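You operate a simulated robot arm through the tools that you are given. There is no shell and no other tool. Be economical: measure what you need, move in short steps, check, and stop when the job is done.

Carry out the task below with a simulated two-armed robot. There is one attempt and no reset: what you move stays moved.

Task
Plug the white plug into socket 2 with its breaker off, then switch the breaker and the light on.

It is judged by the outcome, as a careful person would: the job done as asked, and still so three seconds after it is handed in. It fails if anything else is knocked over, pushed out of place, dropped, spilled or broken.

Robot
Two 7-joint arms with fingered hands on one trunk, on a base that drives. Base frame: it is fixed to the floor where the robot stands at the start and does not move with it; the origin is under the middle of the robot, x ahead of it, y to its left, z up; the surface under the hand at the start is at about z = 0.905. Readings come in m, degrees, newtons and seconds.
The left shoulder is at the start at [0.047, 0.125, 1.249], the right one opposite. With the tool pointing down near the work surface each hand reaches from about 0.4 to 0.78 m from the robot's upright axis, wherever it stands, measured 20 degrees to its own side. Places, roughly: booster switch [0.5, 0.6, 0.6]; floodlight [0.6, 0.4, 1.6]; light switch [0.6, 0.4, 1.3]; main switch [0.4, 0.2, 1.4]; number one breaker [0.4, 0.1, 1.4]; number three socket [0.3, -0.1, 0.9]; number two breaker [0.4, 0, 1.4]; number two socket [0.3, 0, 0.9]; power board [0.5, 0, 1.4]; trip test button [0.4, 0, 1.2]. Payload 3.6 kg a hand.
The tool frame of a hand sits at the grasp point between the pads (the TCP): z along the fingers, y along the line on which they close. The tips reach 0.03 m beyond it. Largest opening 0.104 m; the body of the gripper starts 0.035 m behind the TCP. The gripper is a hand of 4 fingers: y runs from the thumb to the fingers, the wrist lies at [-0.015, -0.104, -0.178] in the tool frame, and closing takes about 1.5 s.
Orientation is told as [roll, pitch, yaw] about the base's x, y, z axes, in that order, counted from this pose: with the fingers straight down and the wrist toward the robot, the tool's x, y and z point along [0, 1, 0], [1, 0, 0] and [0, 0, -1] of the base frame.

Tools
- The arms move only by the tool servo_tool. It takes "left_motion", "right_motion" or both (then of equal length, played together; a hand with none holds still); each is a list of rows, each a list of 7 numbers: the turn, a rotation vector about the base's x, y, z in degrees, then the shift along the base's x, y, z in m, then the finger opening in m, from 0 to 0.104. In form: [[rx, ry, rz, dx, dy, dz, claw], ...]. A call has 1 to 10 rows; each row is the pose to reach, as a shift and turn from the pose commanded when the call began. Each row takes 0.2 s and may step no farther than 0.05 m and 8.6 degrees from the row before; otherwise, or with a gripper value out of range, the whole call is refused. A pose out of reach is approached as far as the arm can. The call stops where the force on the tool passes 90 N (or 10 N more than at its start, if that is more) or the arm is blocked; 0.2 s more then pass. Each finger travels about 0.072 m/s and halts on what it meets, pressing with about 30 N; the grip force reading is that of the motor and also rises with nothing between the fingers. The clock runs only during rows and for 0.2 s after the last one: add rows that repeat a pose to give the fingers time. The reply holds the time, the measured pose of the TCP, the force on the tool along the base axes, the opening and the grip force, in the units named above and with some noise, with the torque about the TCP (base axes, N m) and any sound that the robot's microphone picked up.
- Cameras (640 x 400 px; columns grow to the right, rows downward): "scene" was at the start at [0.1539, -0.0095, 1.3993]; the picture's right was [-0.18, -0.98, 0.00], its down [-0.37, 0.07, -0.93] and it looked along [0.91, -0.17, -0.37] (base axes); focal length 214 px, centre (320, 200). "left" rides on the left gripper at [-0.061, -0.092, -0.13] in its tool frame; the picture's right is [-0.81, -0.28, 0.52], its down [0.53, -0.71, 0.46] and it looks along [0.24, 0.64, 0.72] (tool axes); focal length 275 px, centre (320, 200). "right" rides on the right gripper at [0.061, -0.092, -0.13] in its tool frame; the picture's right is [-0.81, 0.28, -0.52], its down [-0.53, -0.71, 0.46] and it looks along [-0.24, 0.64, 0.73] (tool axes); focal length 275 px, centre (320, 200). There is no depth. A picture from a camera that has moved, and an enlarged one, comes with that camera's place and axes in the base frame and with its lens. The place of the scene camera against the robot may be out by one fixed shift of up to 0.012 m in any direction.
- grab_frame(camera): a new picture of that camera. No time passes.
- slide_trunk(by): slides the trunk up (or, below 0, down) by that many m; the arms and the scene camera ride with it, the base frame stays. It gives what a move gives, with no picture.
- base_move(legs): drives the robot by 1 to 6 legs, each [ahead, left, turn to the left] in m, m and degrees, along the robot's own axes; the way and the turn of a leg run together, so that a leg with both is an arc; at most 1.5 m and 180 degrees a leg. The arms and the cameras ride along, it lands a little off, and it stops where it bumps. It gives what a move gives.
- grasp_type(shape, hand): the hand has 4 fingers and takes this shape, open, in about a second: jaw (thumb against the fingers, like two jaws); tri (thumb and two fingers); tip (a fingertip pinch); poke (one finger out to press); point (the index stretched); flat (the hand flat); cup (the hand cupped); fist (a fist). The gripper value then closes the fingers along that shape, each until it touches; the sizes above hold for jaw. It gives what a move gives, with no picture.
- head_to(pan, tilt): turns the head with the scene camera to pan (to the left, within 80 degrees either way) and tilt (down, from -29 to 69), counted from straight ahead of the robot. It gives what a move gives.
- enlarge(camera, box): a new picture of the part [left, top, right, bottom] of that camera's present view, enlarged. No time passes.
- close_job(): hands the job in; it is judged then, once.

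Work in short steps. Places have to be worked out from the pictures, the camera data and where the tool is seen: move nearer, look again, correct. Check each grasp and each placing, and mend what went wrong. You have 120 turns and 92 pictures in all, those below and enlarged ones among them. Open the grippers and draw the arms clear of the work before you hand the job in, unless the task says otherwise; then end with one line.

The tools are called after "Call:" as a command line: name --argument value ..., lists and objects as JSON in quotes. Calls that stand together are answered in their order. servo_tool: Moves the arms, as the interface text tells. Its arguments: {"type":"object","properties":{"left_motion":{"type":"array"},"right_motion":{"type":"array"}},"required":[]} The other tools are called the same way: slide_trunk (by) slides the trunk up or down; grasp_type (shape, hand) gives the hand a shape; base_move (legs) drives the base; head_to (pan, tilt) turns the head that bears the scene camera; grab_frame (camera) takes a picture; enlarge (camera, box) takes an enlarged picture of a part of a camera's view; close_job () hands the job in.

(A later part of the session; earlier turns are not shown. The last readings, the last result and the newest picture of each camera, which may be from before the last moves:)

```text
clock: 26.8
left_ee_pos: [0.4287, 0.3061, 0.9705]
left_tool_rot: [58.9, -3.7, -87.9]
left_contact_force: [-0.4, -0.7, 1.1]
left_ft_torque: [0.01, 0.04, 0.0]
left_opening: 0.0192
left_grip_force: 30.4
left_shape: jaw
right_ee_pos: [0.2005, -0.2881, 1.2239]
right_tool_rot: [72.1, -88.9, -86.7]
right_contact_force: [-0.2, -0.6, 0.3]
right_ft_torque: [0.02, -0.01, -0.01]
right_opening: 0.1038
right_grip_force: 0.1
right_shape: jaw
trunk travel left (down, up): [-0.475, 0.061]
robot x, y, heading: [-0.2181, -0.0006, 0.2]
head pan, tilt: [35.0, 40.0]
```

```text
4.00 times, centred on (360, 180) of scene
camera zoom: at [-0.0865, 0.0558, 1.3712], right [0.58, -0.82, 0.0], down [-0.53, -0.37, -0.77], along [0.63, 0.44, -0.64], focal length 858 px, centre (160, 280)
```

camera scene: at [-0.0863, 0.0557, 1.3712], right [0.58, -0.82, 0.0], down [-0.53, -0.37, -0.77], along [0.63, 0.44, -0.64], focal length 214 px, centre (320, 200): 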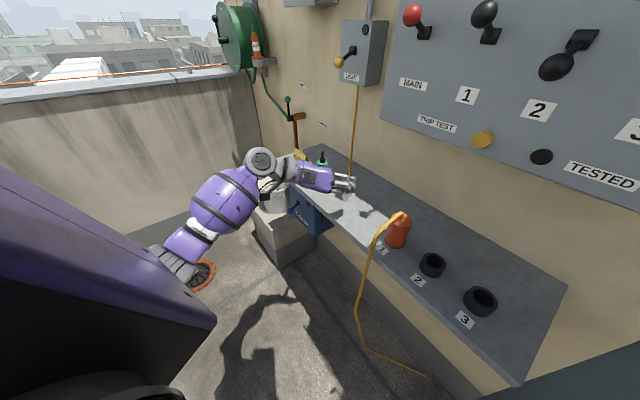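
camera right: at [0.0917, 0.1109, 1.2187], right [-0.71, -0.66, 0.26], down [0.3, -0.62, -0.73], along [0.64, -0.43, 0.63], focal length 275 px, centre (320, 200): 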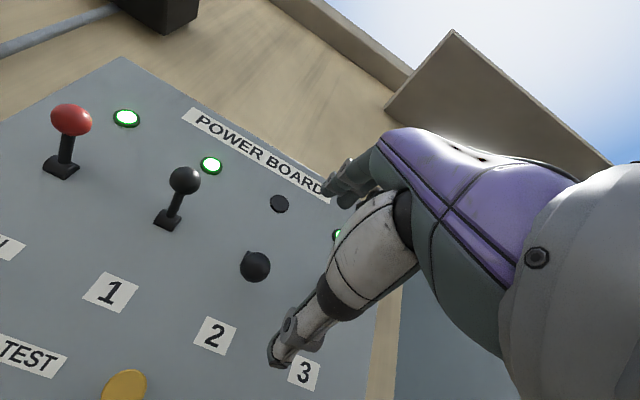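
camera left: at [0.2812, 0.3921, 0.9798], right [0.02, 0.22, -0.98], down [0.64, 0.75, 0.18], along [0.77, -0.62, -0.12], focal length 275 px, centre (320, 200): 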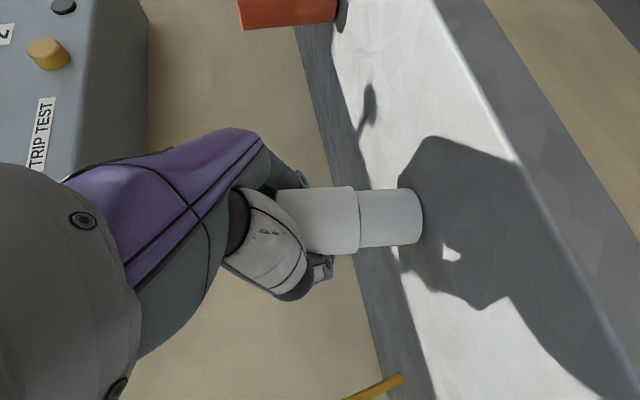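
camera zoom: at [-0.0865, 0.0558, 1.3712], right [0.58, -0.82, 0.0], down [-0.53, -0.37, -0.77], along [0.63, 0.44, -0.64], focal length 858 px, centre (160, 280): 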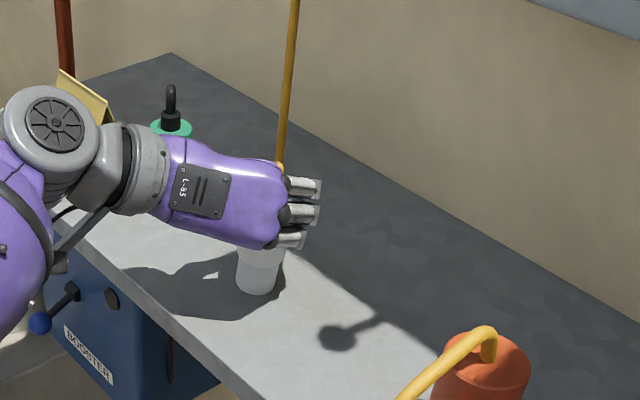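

The fingers wrapped the plug and drew it a little into the palm, leaving it slightly tilted. I lift gently and check.

Call:
servo_tool --left_motion '[[0, 0, 0, 0, 0, 0.02, 0.02], [0, 0, 0, 0, 0, 0.045, 0.02], [0, 0, 0, 0, 0, 0.07, 0.02], [0, 0, 0, 0, 0, 0.09, 0.02]]'

Call:
grab_frame --camera "left"

Call:
enlarge --camera "scene" --box '[280, 110, 440, 210]'

```text
clock: 27.8
left_ee_pos: [0.4281, 0.3045, 1.0601]
left_tool_rot: [58.8, -3.6, -87.7]
left_contact_force: [0.0, -0.1, -0.8]
left_ft_torque: [-0.02, -0.01, -0.01]
left_opening: 0.0192
left_grip_force: 29.8
left_shape: jaw
right_ee_pos: [0.2014, -0.2873, 1.2249]
right_tool_rot: [71.7, -88.8, -86.4]
right_contact_force: [0.2, -1.0, -0.7]
right_ft_torque: [0.03, 0.0, 0.01]
right_opening: 0.1038
right_grip_force: 0.1
right_shape: jaw
trunk travel left (down, up): [-0.475, 0.061]
robot x, y, heading: [-0.2165, -0.0024, 0.4]
head pan, tilt: [35.0, 40.0]
```

```text
55 pictures are left
camera left: at [0.2806, 0.3915, 1.0697], right [0.02, 0.22, -0.98], down [0.64, 0.75, 0.18], along [0.77, -0.62, -0.13], focal length 275 px, centre (320, 200)
```

left: 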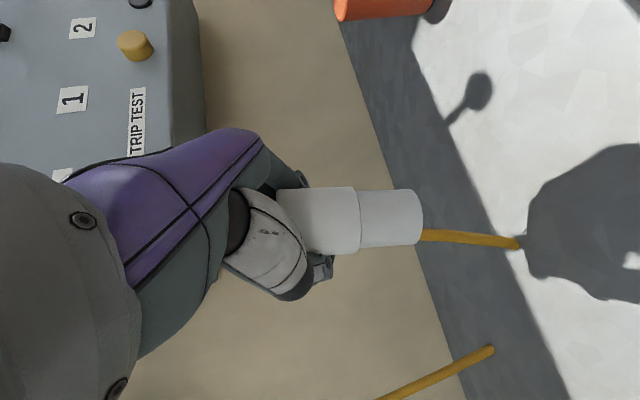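

```text
4.00 times, centred on (360, 160) of scene
camera zoom: at [-0.0864, 0.0558, 1.3712], right [0.58, -0.82, 0.0], down [-0.53, -0.37, -0.77], along [0.63, 0.44, -0.64], focal length 858 px, centre (160, 360)
```

zoom: 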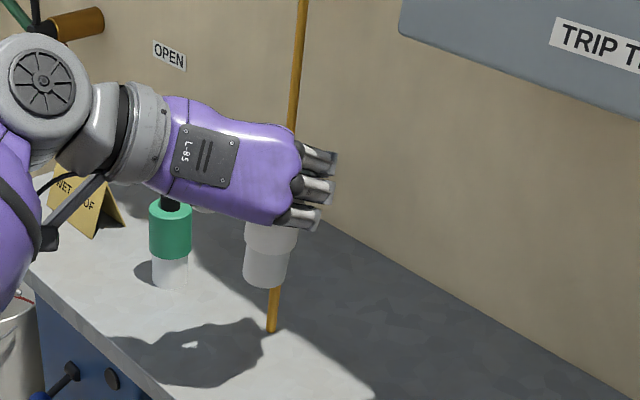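

The grip holds well. The plug's top leans about 11° toward -y in the hand, so I counter-turn it while raising enough to pass over the orange plug, then look.

Call:
servo_tool --left_motion '[[-3, 1, 0, 0, 0, 0.03, 0.02], [-6, 2, 0, 0, 0, 0.06, 0.02], [-9, 3, 0, 0, 0, 0.09, 0.02], [-11, 3, 0, 0, 0, 0.11, 0.02]]'

Call:
grab_frame --camera "left"

Call:
enlarge --camera "scene" --box '[280, 80, 440, 180]'

```text
clock: 28.8
left_ee_pos: [0.4304, 0.3054, 1.1691]
left_tool_rot: [55.5, -14.5, -87.3]
left_contact_force: [-1.1, 0.2, -0.9]
left_ft_torque: [0.02, 0.02, 0.01]
left_opening: 0.0193
left_grip_force: 29.8
left_shape: jaw
right_ee_pos: [0.2007, -0.2872, 1.2248]
right_tool_rot: [71.6, -88.8, -86.3]
right_contact_force: [0.0, 1.1, 1.3]
right_ft_torque: [-0.03, 0.05, -0.02]
right_opening: 0.1042
right_grip_force: 0.1
right_shape: jaw
trunk travel left (down, up): [-0.475, 0.061]
robot x, y, heading: [-0.2199, -0.0009, 0.4]
head pan, tilt: [35.0, 40.0]
```

```text
53 pictures are left
camera left: at [0.2818, 0.3928, 1.17], right [-0.04, 0.02, -1.0], down [0.64, 0.77, 0.0], along [0.77, -0.64, -0.04], focal length 275 px, centre (320, 200)
```

left: 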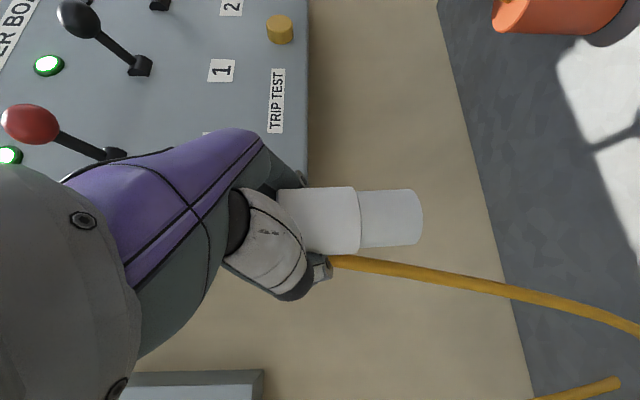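

```text
4.00 times, centred on (360, 130) of scene
camera zoom: at [-0.0863, 0.0558, 1.3711], right [0.58, -0.82, 0.0], down [-0.53, -0.37, -0.77], along [0.63, 0.44, -0.64], focal length 858 px, centre (160, 480)
```

zoom: 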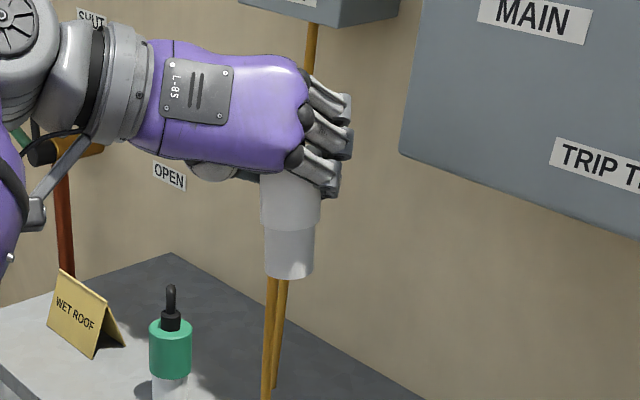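

The plug is now nearly upright, with a few degrees left to trim. I carry it over the orange plug to above socket 2, yawing the hand +25° to keep it clear of the orange plug and its cable.

Call:
servo_tool --left_motion '[[0.3, 0.6, 3, -0.014, -0.036, 0.01, 0.02], [0.6, 1.2, 6.5, -0.028, -0.072, 0.01, 0.02], [0.9, 1.8, 10, -0.042, -0.108, 0.01, 0.02], [1.2, 2.4, 13, -0.056, -0.144, 0.01, 0.02], [1.4, 3.0, 16, -0.07, -0.18, 0.01, 0.02], [1.7, 3.6, 19, -0.084, -0.216, 0.01, 0.02], [1.9, 4.2, 22, -0.098, -0.252, 0.01, 0.02], [2.1, 4.6, 25, -0.112, -0.286, 0.01, 0.02]]'

Call:
head_to --pan 10 --tilt 50

Call:
grab_frame --camera "left"

Call:
grab_frame --camera "scene"

```text
clock: 30.6
left_ee_pos: [0.317, 0.0176, 1.1814]
left_tool_rot: [51.5, -11.2, -61.3]
left_contact_force: [-0.1, -0.4, -1.5]
left_ft_torque: [0.01, 0.01, -0.02]
left_opening: 0.0187
left_grip_force: 30.1
left_shape: jaw
right_ee_pos: [0.2028, -0.2884, 1.2241]
right_tool_rot: [71.8, -88.8, -86.3]
right_contact_force: [0.2, 1.2, 0.5]
right_ft_torque: [-0.01, -0.01, 0.01]
right_opening: 0.104
right_grip_force: 0.0
right_shape: jaw
trunk travel left (down, up): [-0.475, 0.061]
robot x, y, heading: [-0.2224, -0.0013, 0.2]
head pan, tilt: [35.0, 40.0]
```

```text
clock: 31.4
left_ee_pos: [0.3177, 0.0185, 1.1804]
left_tool_rot: [51.5, -11.2, -61.3]
left_contact_force: [1.3, -0.5, -1.8]
left_ft_torque: [0.02, -0.03, 0.0]
left_opening: 0.0188
left_grip_force: 29.4
left_shape: jaw
right_ee_pos: [0.2025, -0.288, 1.2252]
right_tool_rot: [71.8, -88.8, -86.4]
right_contact_force: [-0.5, 0.4, 0.4]
right_ft_torque: [-0.03, -0.03, 0.03]
right_opening: 0.1038
right_grip_force: 0.1
right_shape: jaw
trunk travel left (down, up): [-0.475, 0.061]
robot x, y, heading: [-0.2168, 0.0015, 0.1]
head pan, tilt: [10.0, 50.0]
```

```text
51 pictures are left
camera left: at [0.1466, 0.0361, 1.1957], right [-0.13, 0.03, -0.99], down [0.26, 0.97, -0.01], along [0.96, -0.26, -0.13], focal length 275 px, centre (320, 200)
```

left: 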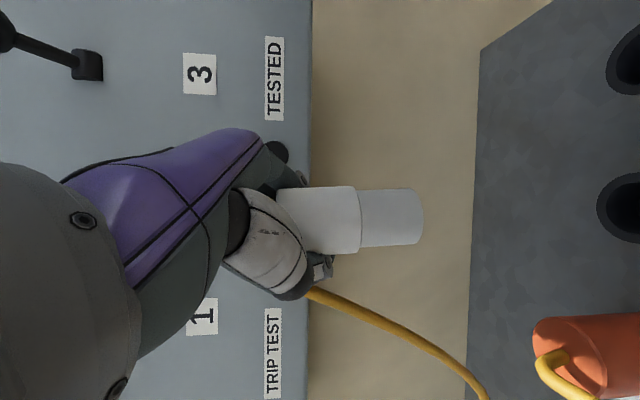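

```text
50 pictures are left
camera scene: at [-0.08, 0.0205, 1.357], right [0.18, -0.98, 0.0], down [-0.75, -0.14, -0.64], along [0.63, 0.11, -0.77], focal length 214 px, centre (320, 200)
```

scene: 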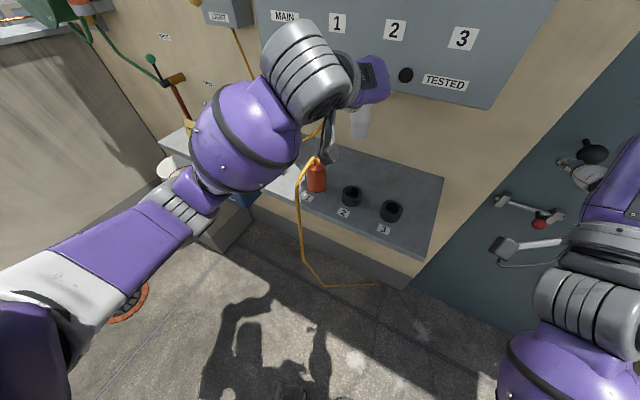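

The plug is over the socket area. I enlarge the scene view to check plug tilt and relative position.

Call:
enlarge --camera "scene" --box '[290, 90, 450, 240]'

Call:
enlarge --camera "left" --box '[480, 100, 640, 300]'

```text
2.67 times, centred on (370, 165) of scene
camera zoom: at [-0.08, 0.0205, 1.357], right [0.18, -0.98, 0.0], down [-0.75, -0.14, -0.64], along [0.63, 0.11, -0.77], focal length 572 px, centre (187, 293)
```

zoom: 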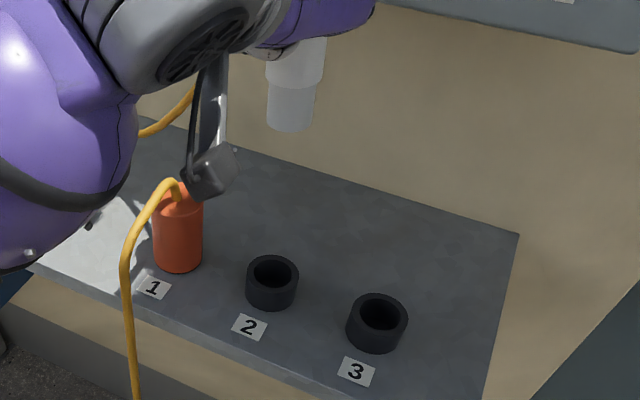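

```text
2.00 times, centred on (560, 200) of left
camera zoom: at [0.1466, 0.0361, 1.1957], right [-0.13, 0.03, -0.99], down [0.26, 0.97, -0.01], along [0.96, -0.26, -0.13], focal length 551 px, centre (-160, 200)
```

zoom: 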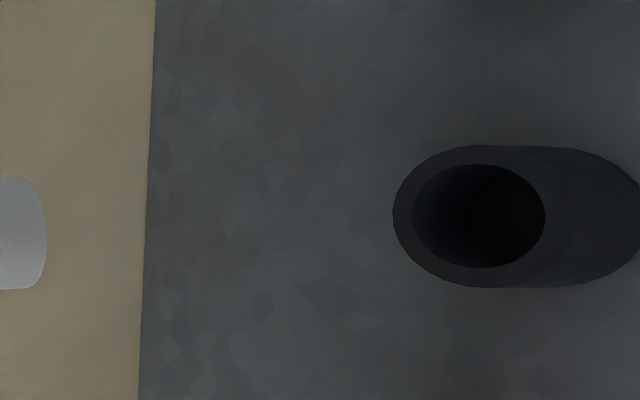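

I zoom on the plug in the hand camera to measure its tilt.

Call:
enlarge --camera "left" --box '[270, 170, 440, 276]'

```text
3.76 times, centred on (355, 223) of left
camera zoom: at [0.1466, 0.0361, 1.1957], right [-0.13, 0.03, -0.99], down [0.26, 0.97, -0.01], along [0.96, -0.26, -0.13], focal length 1036 px, centre (188, 113)
```

zoom: 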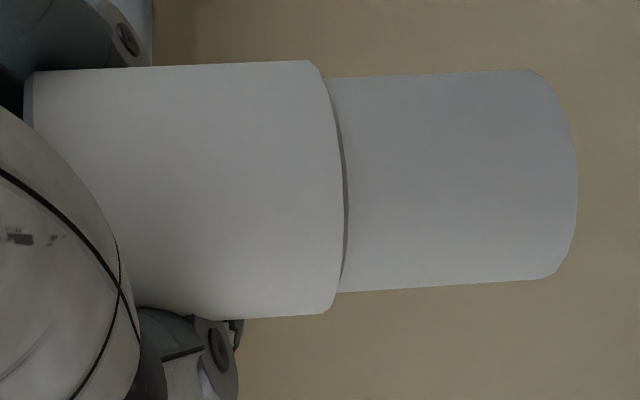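

The plug still leans about 3.3° (base toward -y). I trim that, shift over the socket centre (about [0.314, -0.0045]) and lower part way to re-measure.

Call:
servo_tool --left_motion '[[1.5, 0, 0, 0.002, -0.005, -0.03, 0.02], [3.3, 0, 0, 0.004, -0.011, -0.06, 0.02], [3.3, 0, 0, 0.004, -0.011, -0.095, 0.02], [3.3, 0, 0, 0.004, -0.011, -0.13, 0.02]]'

Call:
enlarge --camera "left" --box '[270, 110, 590, 310]'

Call:
enlarge --camera "scene" --box '[280, 110, 440, 210]'

```text
clock: 32.5
left_ee_pos: [0.3206, 0.0084, 1.0504]
left_tool_rot: [53.2, -8.3, -61.7]
left_contact_force: [-0.3, 0.7, -1.2]
left_ft_torque: [0.02, 0.02, -0.03]
left_opening: 0.0188
left_grip_force: 30.0
left_shape: jaw
right_ee_pos: [0.2028, -0.288, 1.2263]
right_tool_rot: [71.7, -88.8, -86.4]
right_contact_force: [0.4, 0.3, 0.0]
right_ft_torque: [0.04, 0.02, 0.01]
right_opening: 0.104
right_grip_force: 0.1
right_shape: jaw
trunk travel left (down, up): [-0.475, 0.061]
robot x, y, heading: [-0.2171, -0.0011, 0.0]
head pan, tilt: [10.0, 50.0]
```

```text
2.00 times, centred on (430, 210) of left
camera zoom: at [0.1507, 0.0246, 1.0662], right [-0.13, 0.08, -0.99], down [0.26, 0.97, 0.05], along [0.96, -0.25, -0.14], focal length 551 px, centre (100, 180)
```

zoom: 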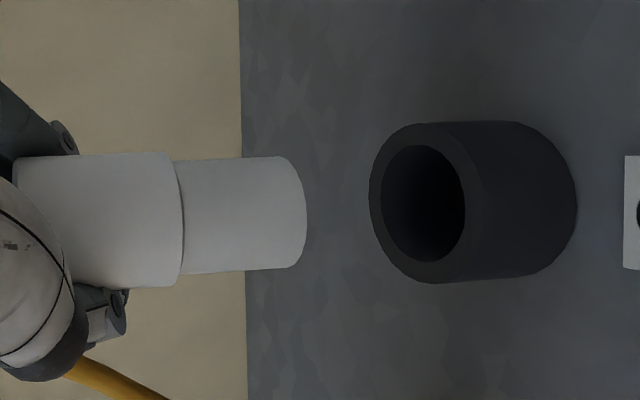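

```text
4.00 times, centred on (360, 160) of scene
camera zoom: at [-0.08, 0.0205, 1.357], right [0.18, -0.98, 0.0], down [-0.75, -0.14, -0.64], along [0.63, 0.11, -0.77], focal length 858 px, centre (160, 360)
```

zoom: 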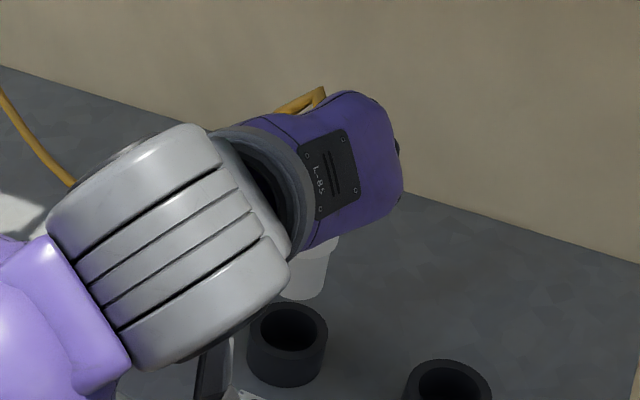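

Alignment is within about 1–2 mm, and the tilt under 1°. I lower to just enter the rim and check the force.

Call:
servo_tool --left_motion '[[0, 0, 0, -0.001, 0, -0.02, 0.02], [0, 0, 0, -0.001, 0, -0.04, 0.02], [0, 0, 0, -0.001, 0, -0.05, 0.02], [0, 0, 0, -0.001, 0, -0.055, 0.02]]'

Call:
enlarge --camera "left" --box '[270, 130, 510, 280]'

```text
clock: 33.5
left_ee_pos: [0.3208, 0.0073, 0.9978]
left_tool_rot: [53.3, -8.5, -61.7]
left_contact_force: [1.3, -0.7, 5.6]
left_ft_torque: [-0.05, 0.01, 0.01]
left_opening: 0.019
left_grip_force: 29.9
left_shape: jaw
right_ee_pos: [0.2019, -0.2879, 1.2248]
right_tool_rot: [73.6, -88.8, -88.1]
right_contact_force: [-0.3, 0.4, -0.2]
right_ft_torque: [-0.01, 0.0, 0.01]
right_opening: 0.1039
right_grip_force: 0.1
right_shape: jaw
trunk travel left (down, up): [-0.475, 0.061]
robot x, y, heading: [-0.2172, 0.0022, 0.1]
head pan, tilt: [10.0, 50.0]
```

```text
2.67 times, centred on (390, 205) of left
camera zoom: at [0.1501, 0.0246, 1.0127], right [-0.12, 0.08, -0.99], down [0.26, 0.97, 0.05], along [0.96, -0.25, -0.14], focal length 734 px, centre (133, 187)
```

zoom: 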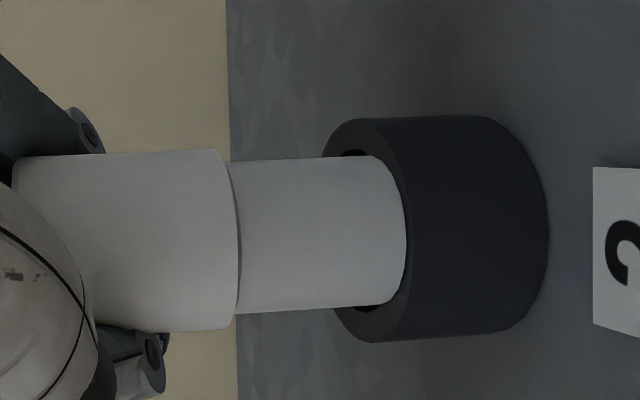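

There is light contact (5.6 N): the plug's near edge overlaps the front of the rim by about 4–5 mm. I lift slightly, shift, and lower again.

Call:
servo_tool --left_motion '[[0, 0, 0, 0, 0, 0.008, 0.02], [0, 0, 0, 0.0046, -0.0019, 0.008, 0.02], [0, 0, 0, 0.0046, -0.0019, 0.0, 0.02], [0, 0, 0, 0.0046, -0.0019, -0.006, 0.02]]'

Call:
enlarge --camera "left" --box '[270, 130, 510, 280]'

```text
clock: 34.5
left_ee_pos: [0.3253, 0.0074, 0.9936]
left_tool_rot: [53.5, -8.7, -61.7]
left_contact_force: [7.6, 3.2, 16.6]
left_ft_torque: [-0.2, 0.08, 0.08]
left_opening: 0.0192
left_grip_force: 30.6
left_shape: jaw
right_ee_pos: [0.2019, -0.2881, 1.2256]
right_tool_rot: [75.0, -88.8, -89.6]
right_contact_force: [0.3, 0.3, 0.2]
right_ft_torque: [0.0, 0.0, 0.01]
right_opening: 0.1039
right_grip_force: 0.1
right_shape: jaw
trunk travel left (down, up): [-0.475, 0.061]
robot x, y, heading: [-0.2193, -0.0007, 0.1]
head pan, tilt: [10.0, 50.0]
```

```text
2.67 times, centred on (390, 205) of left
camera zoom: at [0.1558, 0.0233, 1.0083], right [-0.12, 0.08, -0.99], down [0.25, 0.97, 0.05], along [0.96, -0.25, -0.13], focal length 734 px, centre (133, 187)
```

zoom: 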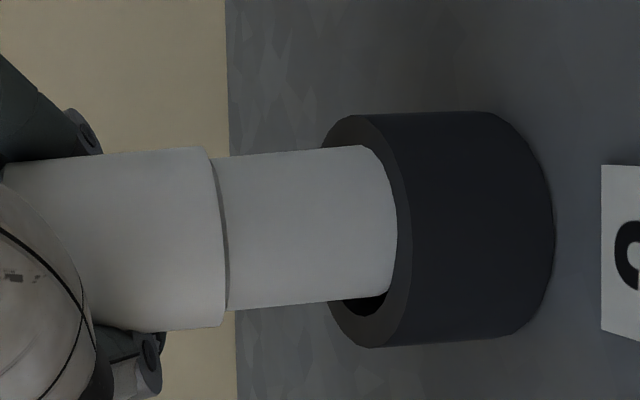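

The front is fixed, but now the plug sits about 2 mm off toward -y with a slight lean. I lift, trim 1.5° about x (which swings the base to +y), and lower again.

Call:
servo_tool --left_motion '[[0, 0, 0, 0, 0, 0.01, 0.02], [1.5, 0, 0, 0.001, 0.0005, 0.01, 0.02], [1.5, 0, 0, 0.001, 0.0005, 0.003, 0.02], [1.5, 0, 0, 0.001, 0.0005, -0.003, 0.02]]'

Call:
enlarge --camera "left" --box '[270, 130, 510, 280]'

```text
clock: 35.5
left_ee_pos: [0.3268, 0.0086, 0.9911]
left_tool_rot: [54.3, -7.3, -61.8]
left_contact_force: [11.4, 5.0, 22.1]
left_ft_torque: [-0.26, 0.06, 0.12]
left_opening: 0.0194
left_grip_force: 30.6
left_shape: jaw
right_ee_pos: [0.2013, -0.2876, 1.2249]
right_tool_rot: [74.3, -88.8, -88.8]
right_contact_force: [0.5, -0.1, 0.9]
right_ft_torque: [0.01, 0.01, 0.01]
right_opening: 0.104
right_grip_force: 0.0
right_shape: jaw
trunk travel left (down, up): [-0.475, 0.061]
robot x, y, heading: [-0.218, -0.0015, 0.2]
head pan, tilt: [10.0, 50.0]
```

```text
2.67 times, centred on (390, 205) of left
camera zoom: at [0.1567, 0.0235, 1.0051], right [-0.12, 0.11, -0.99], down [0.25, 0.96, 0.07], along [0.96, -0.24, -0.14], focal length 734 px, centre (133, 187)
```

zoom: 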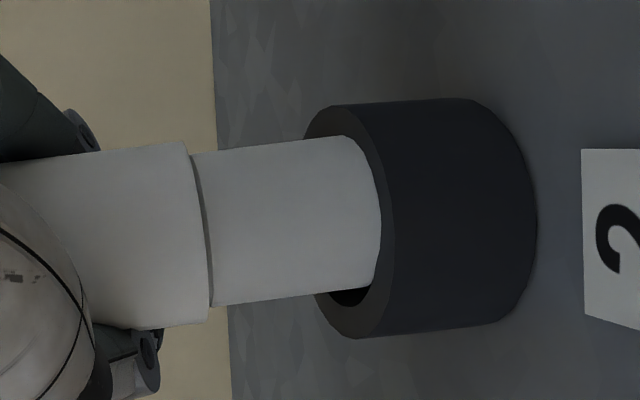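

The plug is leaning about 3° as it presses on the -y rim. I lift clear of the rim and re-measure without contact.

Call:
servo_tool --left_motion '[[0, 0, 0, 0, 0, 0.01, 0.02], [0, 0, 0, 0, 0, 0.018, 0.02]]'

Call:
enlarge --camera "left" --box '[270, 130, 510, 280]'

Call:
enlarge --camera "scene" --box '[300, 150, 400, 212]'

```text
clock: 36.0
left_ee_pos: [0.3232, 0.0056, 1.0002]
left_tool_rot: [53.5, -6.6, -61.7]
left_contact_force: [-0.4, 0.0, -0.8]
left_ft_torque: [0.02, -0.03, -0.02]
left_opening: 0.0191
left_grip_force: 30.2
left_shape: jaw
right_ee_pos: [0.2004, -0.2867, 1.2236]
right_tool_rot: [70.0, -88.7, -84.6]
right_contact_force: [0.7, 0.4, -0.4]
right_ft_torque: [0.0, -0.01, 0.0]
right_opening: 0.1038
right_grip_force: 0.1
right_shape: jaw
trunk travel left (down, up): [-0.475, 0.061]
robot x, y, heading: [-0.2198, -0.002, -0.1]
head pan, tilt: [10.0, 50.0]
```

```text
2.67 times, centred on (390, 205) of left
camera zoom: at [0.1539, 0.0221, 1.019], right [-0.13, 0.11, -0.98], down [0.26, 0.96, 0.07], along [0.96, -0.24, -0.16], focal length 734 px, centre (133, 187)
```

zoom: 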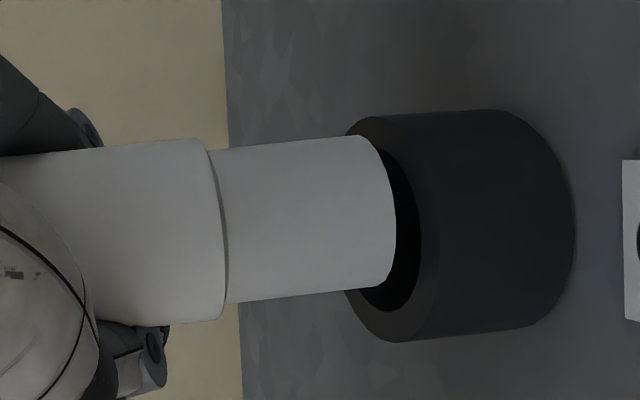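

```text
6.40 times, centred on (350, 181) of scene
camera zoom: at [-0.0801, 0.0203, 1.3567], right [0.18, -0.98, 0.0], down [-0.75, -0.14, -0.64], along [0.63, 0.11, -0.77], focal length 1373 px, centre (128, 322)
```

zoom: 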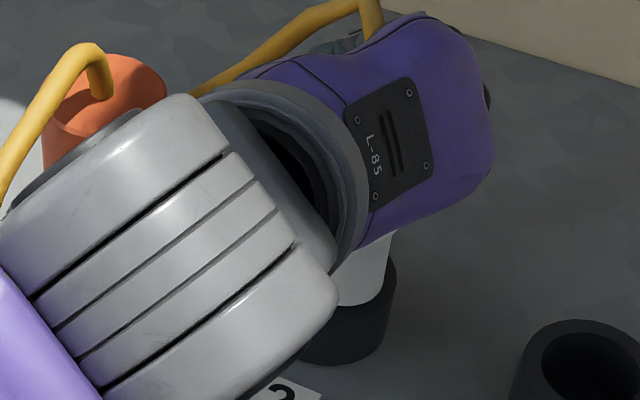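

I zoom tighter to measure the lean toward the camera.

Call:
enlarge --camera "left" --box '[335, 165, 435, 255]'

```text
4.44 times, centred on (385, 210) of left
camera zoom: at [0.1539, 0.0221, 1.019], right [-0.13, 0.11, -0.98], down [0.26, 0.96, 0.07], along [0.96, -0.24, -0.16], focal length 1224 px, centre (31, 156)
```

zoom: 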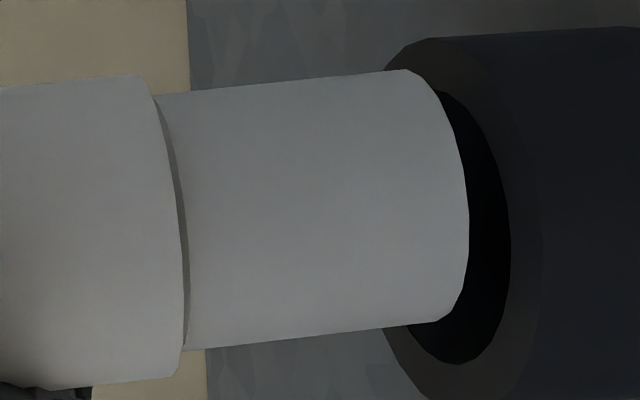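

The end-disc shape and parallel sides show the plug's base leaning about 6–7° toward the camera, with its end near [0.311, -0.007]. I lift a little, counter-rotate, and recentre over the hole.

Call:
servo_tool --left_motion '[[0, 0, 0, 0, 0, 0.01, 0.02], [-0.5, -3.4, 0, -0.002, 0.0015, 0.012, 0.02], [-0.9, -6.8, 0, -0.004, 0.003, 0.012, 0.02]]'

Call:
enlarge --camera "left" --box '[325, 150, 485, 250]'

```text
clock: 36.9
left_ee_pos: [0.3205, 0.01, 1.0172]
left_tool_rot: [59.5, -11.0, -62.6]
left_contact_force: [-0.5, 0.2, -1.3]
left_ft_torque: [0.0, 0.01, 0.01]
left_opening: 0.0188
left_grip_force: 30.2
left_shape: jaw
right_ee_pos: [0.2017, -0.2886, 1.2242]
right_tool_rot: [71.6, -88.8, -86.2]
right_contact_force: [0.4, 0.1, 0.5]
right_ft_torque: [-0.01, -0.02, -0.02]
right_opening: 0.104
right_grip_force: 0.0
right_shape: jaw
trunk travel left (down, up): [-0.475, 0.061]
robot x, y, heading: [-0.2172, 0.0002, 0.1]
head pan, tilt: [10.0, 50.0]
```

```text
4.00 times, centred on (405, 200) of left
camera zoom: at [0.15, 0.0255, 1.0124], right [-0.01, 0.09, -1.0], down [0.25, 0.97, 0.09], along [0.97, -0.24, -0.03], focal length 1101 px, centre (-20, 200)
```

zoom: 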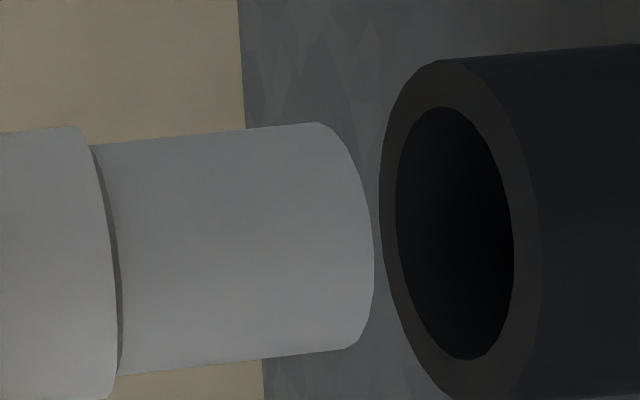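

The plug is now upright and nearly centred. With a 0.8° trim and a 1.5 mm shift, I lower into the hole.

Call:
servo_tool --left_motion '[[0.8, 0, 0, -0.0015, 0, 0, 0.02], [0.8, 0, 0, -0.0015, 0.0, -0.012, 0.02], [0.8, 0, 0, -0.0015, 0.0, -0.02, 0.02], [0.8, 0, 0, -0.0015, 0.0, -0.026, 0.02]]'

Call:
enlarge --camera "left" --box '[325, 150, 485, 250]'

```text
clock: 37.9
left_ee_pos: [0.3189, 0.01, 0.9936]
left_tool_rot: [60.3, -10.7, -62.8]
left_contact_force: [3.9, -0.2, 13.6]
left_ft_torque: [-0.07, 0.14, 0.0]
left_opening: 0.0188
left_grip_force: 29.9
left_shape: jaw
right_ee_pos: [0.2003, -0.2873, 1.2254]
right_tool_rot: [75.6, -88.8, -90.2]
right_contact_force: [-0.1, -0.4, 1.1]
right_ft_torque: [0.01, 0.03, -0.02]
right_opening: 0.1037
right_grip_force: 0.1
right_shape: jaw
trunk travel left (down, up): [-0.475, 0.061]
robot x, y, heading: [-0.2188, 0.0009, 0.2]
head pan, tilt: [10.0, 50.0]
```

```text
4.00 times, centred on (405, 200) of left
camera zoom: at [0.1491, 0.0256, 0.9894], right [0.0, 0.1, -0.99], down [0.25, 0.96, 0.1], along [0.97, -0.25, -0.03], focal length 1101 px, centre (-20, 200)
```

zoom: 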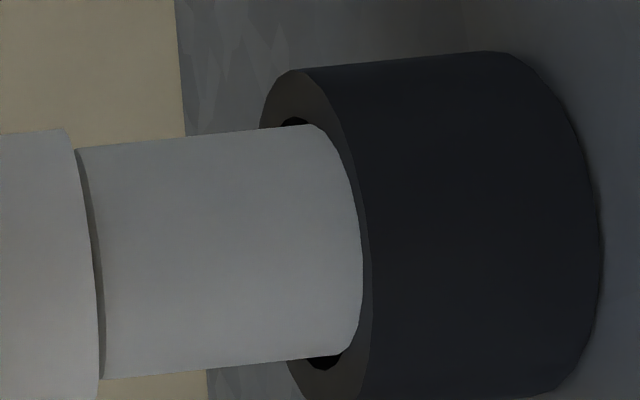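

It is again on the near rim, overlapping about 3 mm but centred sideways. I lift, shift 4.5 mm forward, and lower.

Call:
servo_tool --left_motion '[[0, 0, 0, 0, 0, 0.012, 0.02], [0, 0, 0, 0.0045, -0.001, 0.012, 0.02], [0, 0, 0, 0.0045, -0.001, 0.004, 0.02], [0, 0, 0, 0.0045, -0.001, -0.002, 0.02]]'

Call:
enlarge --camera "left" --box '[325, 150, 485, 250]'

```text
clock: 38.9
left_ee_pos: [0.325, 0.0081, 0.9884]
left_tool_rot: [59.8, -10.2, -62.7]
left_contact_force: [-0.2, 0.3, -1.8]
left_ft_torque: [0.02, -0.01, 0.01]
left_opening: 0.0187
left_grip_force: 30.2
left_shape: jaw
right_ee_pos: [0.2016, -0.2885, 1.2239]
right_tool_rot: [71.6, -88.7, -86.2]
right_contact_force: [0.0, 0.2, -0.4]
right_ft_torque: [-0.02, 0.04, -0.02]
right_opening: 0.1041
right_grip_force: 0.1
right_shape: jaw
trunk travel left (down, up): [-0.475, 0.061]
robot x, y, heading: [-0.219, 0.0011, 0.1]
head pan, tilt: [10.0, 50.0]
```

```text
4.00 times, centred on (405, 200) of left
camera zoom: at [0.1534, 0.0246, 0.9845], right [-0.01, 0.11, -0.99], down [0.25, 0.96, 0.1], along [0.97, -0.24, -0.04], focal length 1101 px, centre (-20, 200)
```

zoom: 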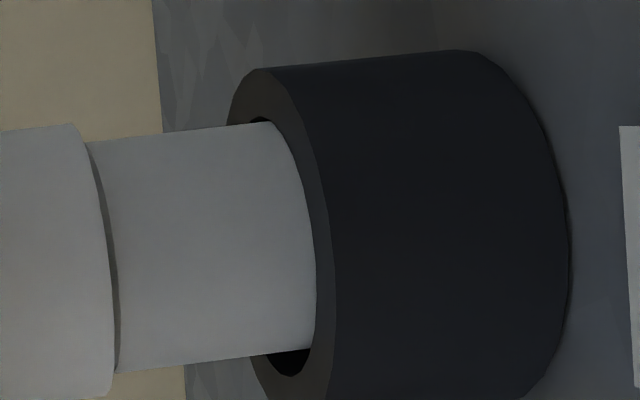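

The plug end is in the hole with no contact force, slightly toward -y. I nudge +1 mm in y and lower on.

Call:
servo_tool --left_motion '[[0, 0, 0, 0.0003, 0.0012, 0, 0.02], [0, 0, 0, 0.0003, 0.0012, -0.006, 0.02], [0, 0, 0, 0.0003, 0.0012, -0.012, 0.02]]'

Call:
enlarge --camera "left" --box '[305, 150, 465, 250]'

```text
clock: 39.6
left_ee_pos: [0.3252, 0.0101, 0.9756]
left_tool_rot: [59.9, -10.2, -62.7]
left_contact_force: [-0.6, -0.3, -1.8]
left_ft_torque: [0.07, 0.0, -0.02]
left_opening: 0.0188
left_grip_force: 29.3
left_shape: jaw
right_ee_pos: [0.2035, -0.2881, 1.2245]
right_tool_rot: [71.6, -88.8, -86.3]
right_contact_force: [0.5, 0.4, -0.4]
right_ft_torque: [0.02, -0.03, 0.02]
right_opening: 0.1036
right_grip_force: 0.0
right_shape: jaw
trunk travel left (down, up): [-0.475, 0.061]
robot x, y, heading: [-0.2197, 0.0031, 0.1]
head pan, tilt: [10.0, 50.0]
```

```text
4.00 times, centred on (385, 200) of left
camera zoom: at [0.1538, 0.026, 0.9722], right [-0.01, 0.11, -0.99], down [0.25, 0.96, 0.1], along [0.97, -0.24, -0.04], focal length 1101 px, centre (60, 200)
```

zoom: 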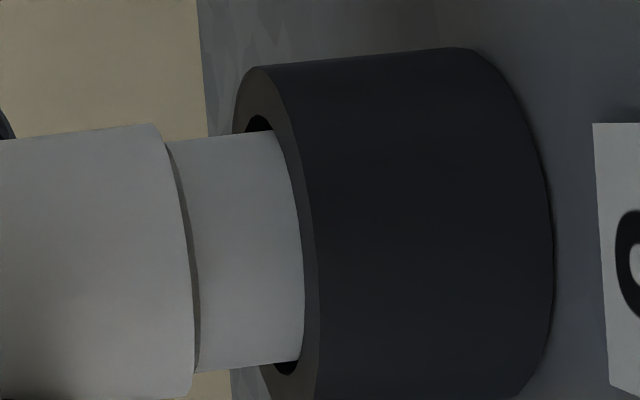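

It slides in freely, with about 16 mm to go. I continue down.

Call:
servo_tool --left_motion '[[0, 0, 0, 0, 0, -0.006, 0.02], [0, 0, 0, 0, 0, -0.012, 0.02], [0, 0, 0, 0, 0, -0.016, 0.02]]'

Call:
enlarge --camera "left" --box '[285, 150, 445, 250]'

```text
clock: 40.5
left_ee_pos: [0.3247, 0.0081, 0.964]
left_tool_rot: [60.1, -10.6, -62.8]
left_contact_force: [2.4, -2.3, 11.1]
left_ft_torque: [-0.06, 0.09, 0.01]
left_opening: 0.0188
left_grip_force: 29.8
left_shape: jaw
right_ee_pos: [0.2008, -0.2881, 1.2254]
right_tool_rot: [75.1, -88.8, -89.7]
right_contact_force: [-0.4, 1.4, 1.3]
right_ft_torque: [0.03, 0.01, 0.01]
right_opening: 0.1037
right_grip_force: 0.0
right_shape: jaw
trunk travel left (down, up): [-0.475, 0.061]
robot x, y, heading: [-0.2201, -0.0009, 0.2]
head pan, tilt: [10.0, 50.0]
```

```text
4.00 times, centred on (365, 200) of left
camera zoom: at [0.1539, 0.0254, 0.959], right [0.0, 0.1, -0.99], down [0.25, 0.96, 0.1], along [0.97, -0.25, -0.03], focal length 1101 px, centre (140, 200)
```

zoom: 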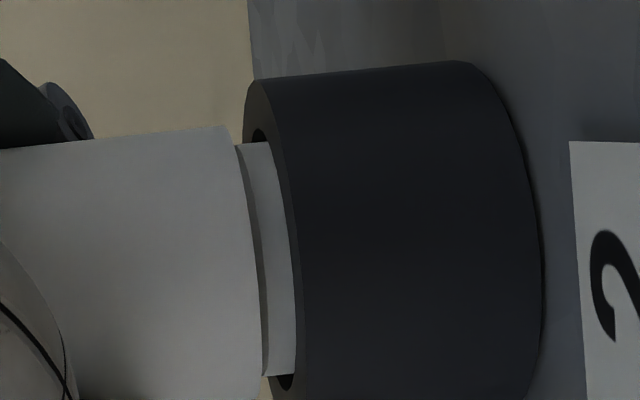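

About 4 mm remain, with 11 N of resistance. I press on a few millimetres.

Call:
servo_tool --left_motion '[[0, 0, 0, 0, 0, -0.003, 0.02], [0, 0, 0, 0, 0, -0.006, 0.02], [0, 0, 0, 0, 0, -0.009, 0.02]]'

Call:
enlarge --camera "left" --box '[285, 150, 445, 250]'

```text
clock: 41.2
left_ee_pos: [0.3261, 0.0116, 0.9508]
left_tool_rot: [59.9, -10.1, -62.6]
left_contact_force: [9.3, 0.4, 12.7]
left_ft_torque: [-0.09, 0.06, 0.12]
left_opening: 0.017
left_grip_force: 30.1
left_shape: jaw
right_ee_pos: [0.2014, -0.288, 1.2241]
right_tool_rot: [71.1, -88.8, -85.9]
right_contact_force: [-0.9, 0.8, -0.1]
right_ft_torque: [0.0, 0.04, 0.01]
right_opening: 0.1039
right_grip_force: 0.0
right_shape: jaw
trunk travel left (down, up): [-0.475, 0.061]
robot x, y, heading: [-0.2188, 0.0002, 0.3]
head pan, tilt: [10.0, 50.0]
```

```text
4.00 times, centred on (365, 200) of left
camera zoom: at [0.1544, 0.0261, 0.9478], right [-0.01, 0.11, -0.99], down [0.25, 0.96, 0.1], along [0.97, -0.24, -0.04], focal length 1101 px, centre (140, 200)
```

zoom: 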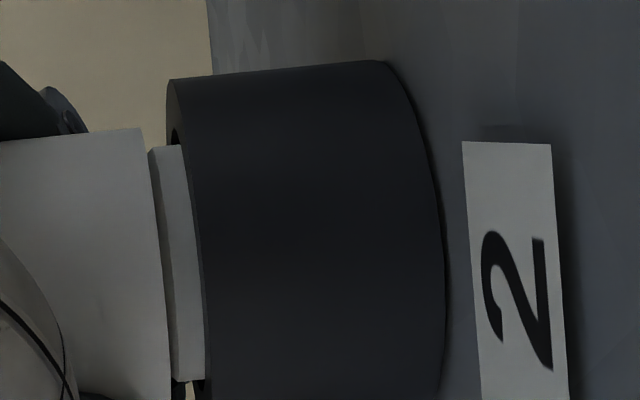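

The last push only slid the hand down the body. The remaining 4 mm matches the pin being longer than the socket is deep, so the plug is bottomed. I open the hand.

Call:
servo_tool --left_motion '[[0, 0, 0, 0, 0, 0.004, 0.03], [0, 0, 0, 0, 0, 0.006, 0.05], [0, 0, 0, 0, 0, 0.006, 0.07], [0, 0, 0, 0, 0, 0.006, 0.09], [0, 0, 0, 0, 0, 0.006, 0.104], [0, 0, 0, 0, 0, 0.006, 0.104]]'

Call:
grab_frame --camera "left"

Call:
enlarge --camera "scene" --box '[270, 120, 430, 220]'

```text
clock: 42.6
left_ee_pos: [0.3243, 0.0091, 0.957]
left_tool_rot: [59.7, -10.3, -62.7]
left_contact_force: [-0.3, 0.8, -0.5]
left_ft_torque: [-0.02, 0.0, 0.01]
left_opening: 0.1035
left_grip_force: 0.1
left_shape: jaw
right_ee_pos: [0.2013, -0.2866, 1.2248]
right_tool_rot: [71.8, -88.8, -86.6]
right_contact_force: [0.1, -0.7, -0.6]
right_ft_torque: [0.03, 0.04, -0.01]
right_opening: 0.1037
right_grip_force: 0.0
right_shape: jaw
trunk travel left (down, up): [-0.475, 0.061]
robot x, y, heading: [-0.2165, -0.0001, 0.1]
head pan, tilt: [10.0, 50.0]
```

```text
32 pictures are left
camera left: at [0.1533, 0.0257, 0.9537], right [-0.01, 0.11, -0.99], down [0.25, 0.96, 0.1], along [0.97, -0.24, -0.04], focal length 275 px, centre (320, 200)
```

left: 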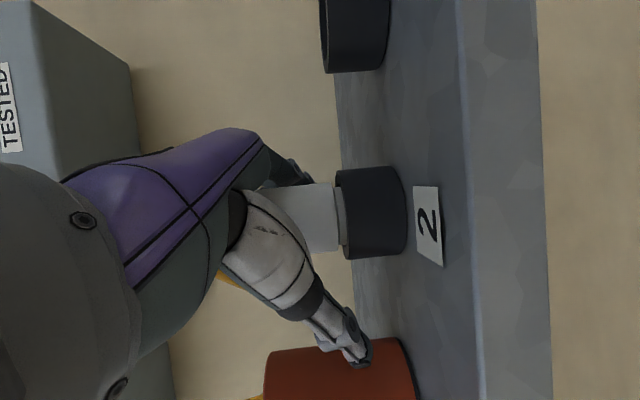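

```text
4.00 times, centred on (350, 170) of scene
camera zoom: at [-0.0801, 0.0205, 1.357], right [0.18, -0.98, 0.0], down [-0.75, -0.14, -0.64], along [0.63, 0.11, -0.77], focal length 858 px, centre (200, 320)
```

zoom: 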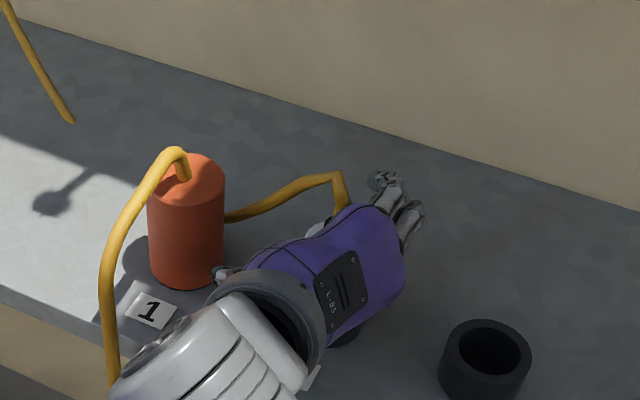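

The hand is open and the plug stays seated. I draw the hand back along its finger line.

Call:
servo_tool --left_motion '[[0, 0, 0, -0.02, -0.008, 0.013, 0.104], [0, 0, 0, -0.045, -0.018, 0.028, 0.104], [0, 0, 0, -0.07, -0.028, 0.043, 0.104], [0, 0, 0, -0.09, -0.036, 0.07, 0.104], [0, 0, 0, -0.1, -0.036, 0.11, 0.104]]'

Call:
grab_frame --camera "left"

Call:
enlarge --camera "scene" --box '[270, 120, 430, 220]'

```text
clock: 43.9
left_ee_pos: [0.2251, -0.0268, 1.068]
left_tool_rot: [59.9, -10.2, -62.6]
left_contact_force: [-0.2, 0.4, 0.2]
left_ft_torque: [0.02, 0.0, -0.02]
left_opening: 0.1035
left_grip_force: 0.0
left_shape: jaw
right_ee_pos: [0.2014, -0.2878, 1.224]
right_tool_rot: [71.8, -88.9, -86.4]
right_contact_force: [-0.7, -0.5, -0.1]
right_ft_torque: [-0.03, 0.01, 0.0]
right_opening: 0.1039
right_grip_force: 0.0
right_shape: jaw
trunk travel left (down, up): [-0.475, 0.061]
robot x, y, heading: [-0.2209, 0.001, 0.2]
head pan, tilt: [10.0, 50.0]
```

```text
30 pictures are left
camera left: at [0.0539, -0.0109, 1.0646], right [-0.01, 0.11, -0.99], down [0.25, 0.96, 0.1], along [0.97, -0.24, -0.04], focal length 275 px, centre (320, 200)
```

left: 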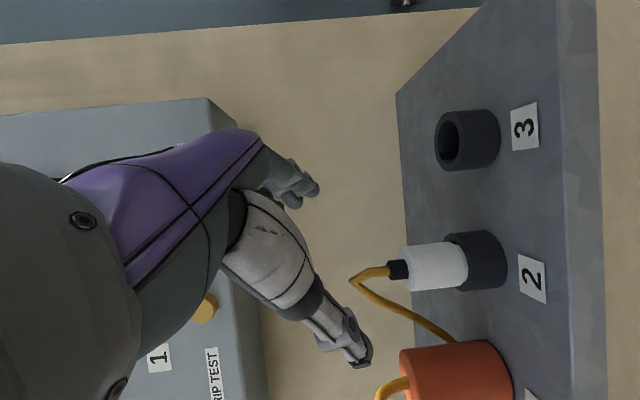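

```text
4.00 times, centred on (350, 170) of scene
camera zoom: at [-0.08, 0.0202, 1.357], right [0.18, -0.98, 0.0], down [-0.75, -0.14, -0.64], along [0.63, 0.11, -0.77], focal length 858 px, centre (200, 320)
```

zoom: 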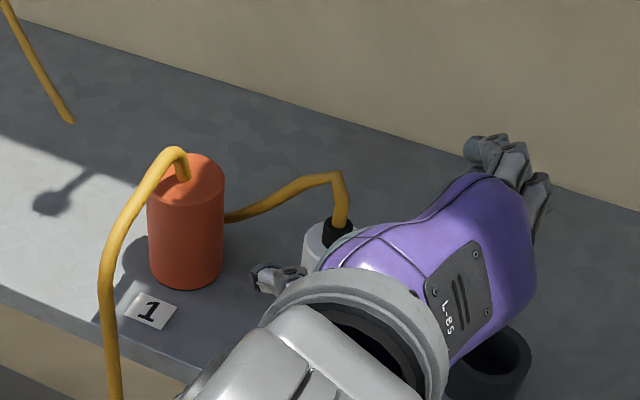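

The plug stands in socket 2. I zoom to check seating.

Call:
enlarge --camera "left" --box '[340, 200, 520, 320]'

```text
3.33 times, centred on (430, 260) of left
camera zoom: at [0.0539, -0.0109, 1.0646], right [-0.01, 0.11, -0.99], down [0.25, 0.96, 0.1], along [0.97, -0.24, -0.04], focal length 918 px, centre (-47, 0)
```

zoom: 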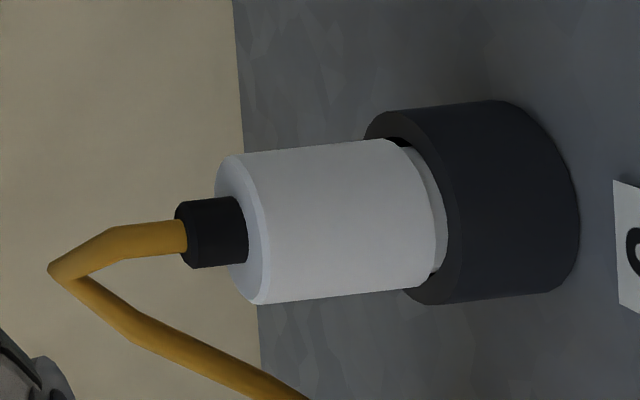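

Its top is at the same height as when it stood on the bench, so it's bottomed in the socket; the floodlight will confirm. I back the base off and swing the left hand aside to make room for the right hand.

Call:
base_move --legs '[[-0.18, 0, 0]]'

Call:
servo_tool --left_motion '[[0, 0, -3, 0, 0.04, 0.02, 0.104], [0, 0, -6, 0.0, 0.08, 0.04, 0.104], [0, 0, -9, 0.0, 0.12, 0.06, 0.104], [0, 0, -12, 0.0, 0.16, 0.08, 0.104], [0, 0, -15, 0.0, 0.2, 0.1, 0.104], [0, 0, -18, 0.0, 0.24, 0.12, 0.104], [0, 0, -21, 0.0, 0.28, 0.12, 0.104], [0, 0, -24, 0.0, 0.32, 0.12, 0.104], [0, 0, -24, 0.0, 0.36, 0.12, 0.104]]'

Call:
head_to --pan 5 --tilt 20

Call:
grab_frame --camera "scene"

```text
clock: 45.4
left_ee_pos: [0.0459, -0.028, 1.0679]
left_tool_rot: [59.9, -10.3, -62.6]
left_contact_force: [-0.2, -0.7, 0.0]
left_ft_torque: [-0.02, -0.02, -0.01]
left_opening: 0.1036
left_grip_force: 0.1
left_shape: jaw
right_ee_pos: [0.022, -0.288, 1.2241]
right_tool_rot: [73.7, -88.8, -88.3]
right_contact_force: [-0.4, -0.7, 0.0]
right_ft_torque: [-0.02, -0.02, -0.01]
right_opening: 0.1038
right_grip_force: 0.0
right_shape: jaw
trunk travel left (down, up): [-0.475, 0.061]
robot x, y, heading: [-0.394, 0.0005, 0.6]
head pan, tilt: [10.0, 50.0]
```

```text
clock: 47.4
left_ee_pos: [0.0456, 0.3337, 1.1871]
left_tool_rot: [59.9, -10.3, -86.8]
left_contact_force: [-0.9, 0.4, -0.5]
left_ft_torque: [-0.02, -0.04, 0.03]
left_opening: 0.1037
left_grip_force: 0.1
left_shape: jaw
left hand out of reach, approached as far as the arm can: row 2, 3, 4, 5
right_ee_pos: [0.0228, -0.2882, 1.2245]
right_tool_rot: [72.1, -88.8, -86.7]
right_contact_force: [-0.5, -0.5, 0.4]
right_ft_torque: [-0.02, 0.0, -0.03]
right_opening: 0.1037
right_grip_force: 0.0
right_shape: jaw
trunk travel left (down, up): [-0.475, 0.061]
robot x, y, heading: [-0.3982, -0.0016, 0.4]
head pan, tilt: [10.0, 50.0]
```

```text
clock: 48.3
left_ee_pos: [0.0465, 0.3317, 1.1867]
left_tool_rot: [59.8, -10.3, -86.7]
left_contact_force: [0.1, -0.4, 0.0]
left_ft_torque: [-0.03, 0.01, 0.01]
left_opening: 0.1037
left_grip_force: 0.0
left_shape: jaw
right_ee_pos: [0.0231, -0.2889, 1.2248]
right_tool_rot: [71.8, -88.8, -86.5]
right_contact_force: [0.3, -0.5, 0.6]
right_ft_torque: [-0.01, 0.02, 0.01]
right_opening: 0.1038
right_grip_force: 0.1
right_shape: jaw
trunk travel left (down, up): [-0.475, 0.061]
robot x, y, heading: [-0.4007, 0.0007, 0.3]
head pan, tilt: [5.0, 20.0]
```

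```text
27 pictures are left
camera scene: at [-0.2416, 0.0147, 1.4025], right [0.09, -1.0, 0.0], down [-0.34, -0.03, -0.94], along [0.94, 0.08, -0.34], focal length 214 px, centre (320, 200)
```

scene: 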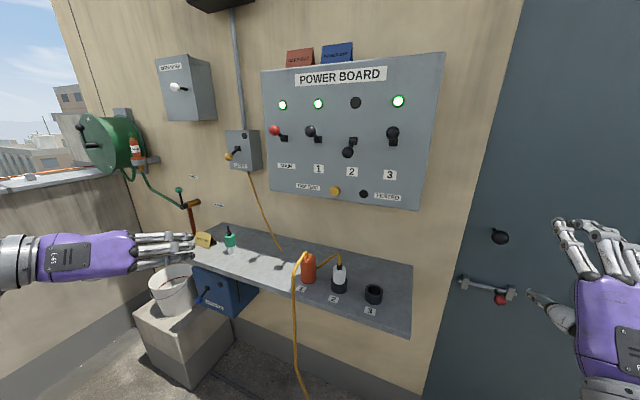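

Everything stands well and breaker 2 is still off. I bring the right hand back in front of breaker 2.

Call:
servo_tool --right_motion '[[0, 0, 0, 0.02, 0.03, 0.01, 0.104], [0, 0, 0, 0.04, 0.065, 0.02, 0.104], [0, 0, 0, 0.06, 0.1, 0.03, 0.104], [0, 0, 0, 0.08, 0.135, 0.04, 0.104], [0, 0, 0, 0.1, 0.17, 0.05, 0.104], [0, 0, 0, 0.12, 0.205, 0.06, 0.104], [0, 0, 0, 0.14, 0.24, 0.07, 0.104], [0, 0, 0, 0.16, 0.275, 0.08, 0.104], [0, 0, 0, 0.177, 0.305, 0.083, 0.104]]'

Call:
grab_frame --camera "right"

```text
clock: 50.3
left_ee_pos: [0.0459, 0.3324, 1.1874]
left_tool_rot: [59.7, -10.2, -86.5]
left_contact_force: [-0.2, 0.0, -0.2]
left_ft_torque: [0.01, 0.01, 0.0]
left_opening: 0.1038
left_grip_force: 0.1
left_shape: jaw
right_ee_pos: [0.1999, 0.0175, 1.307]
right_tool_rot: [73.7, -88.7, -88.4]
right_contact_force: [-0.2, 0.5, 0.6]
right_ft_torque: [-0.01, 0.0, 0.01]
right_opening: 0.1038
right_grip_force: 0.0
right_shape: jaw
trunk travel left (down, up): [-0.475, 0.061]
robot x, y, heading: [-0.3965, -0.0006, 0.3]
head pan, tilt: [5.0, 20.0]
```

```text
26 pictures are left
camera right: at [0.0902, 0.1113, 1.218], right [-0.71, -0.66, 0.26], down [0.31, -0.61, -0.73], along [0.64, -0.43, 0.63], focal length 275 px, centre (320, 200)
```

right: 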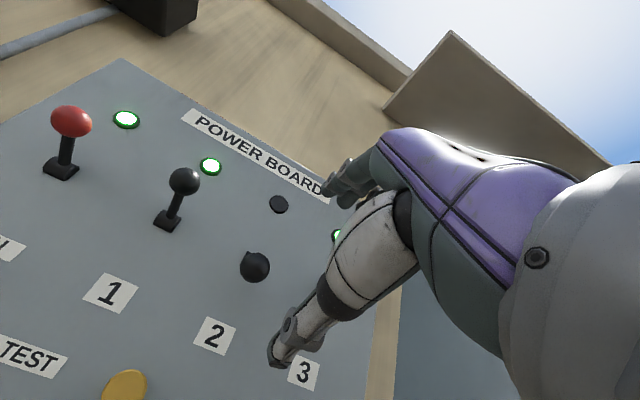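

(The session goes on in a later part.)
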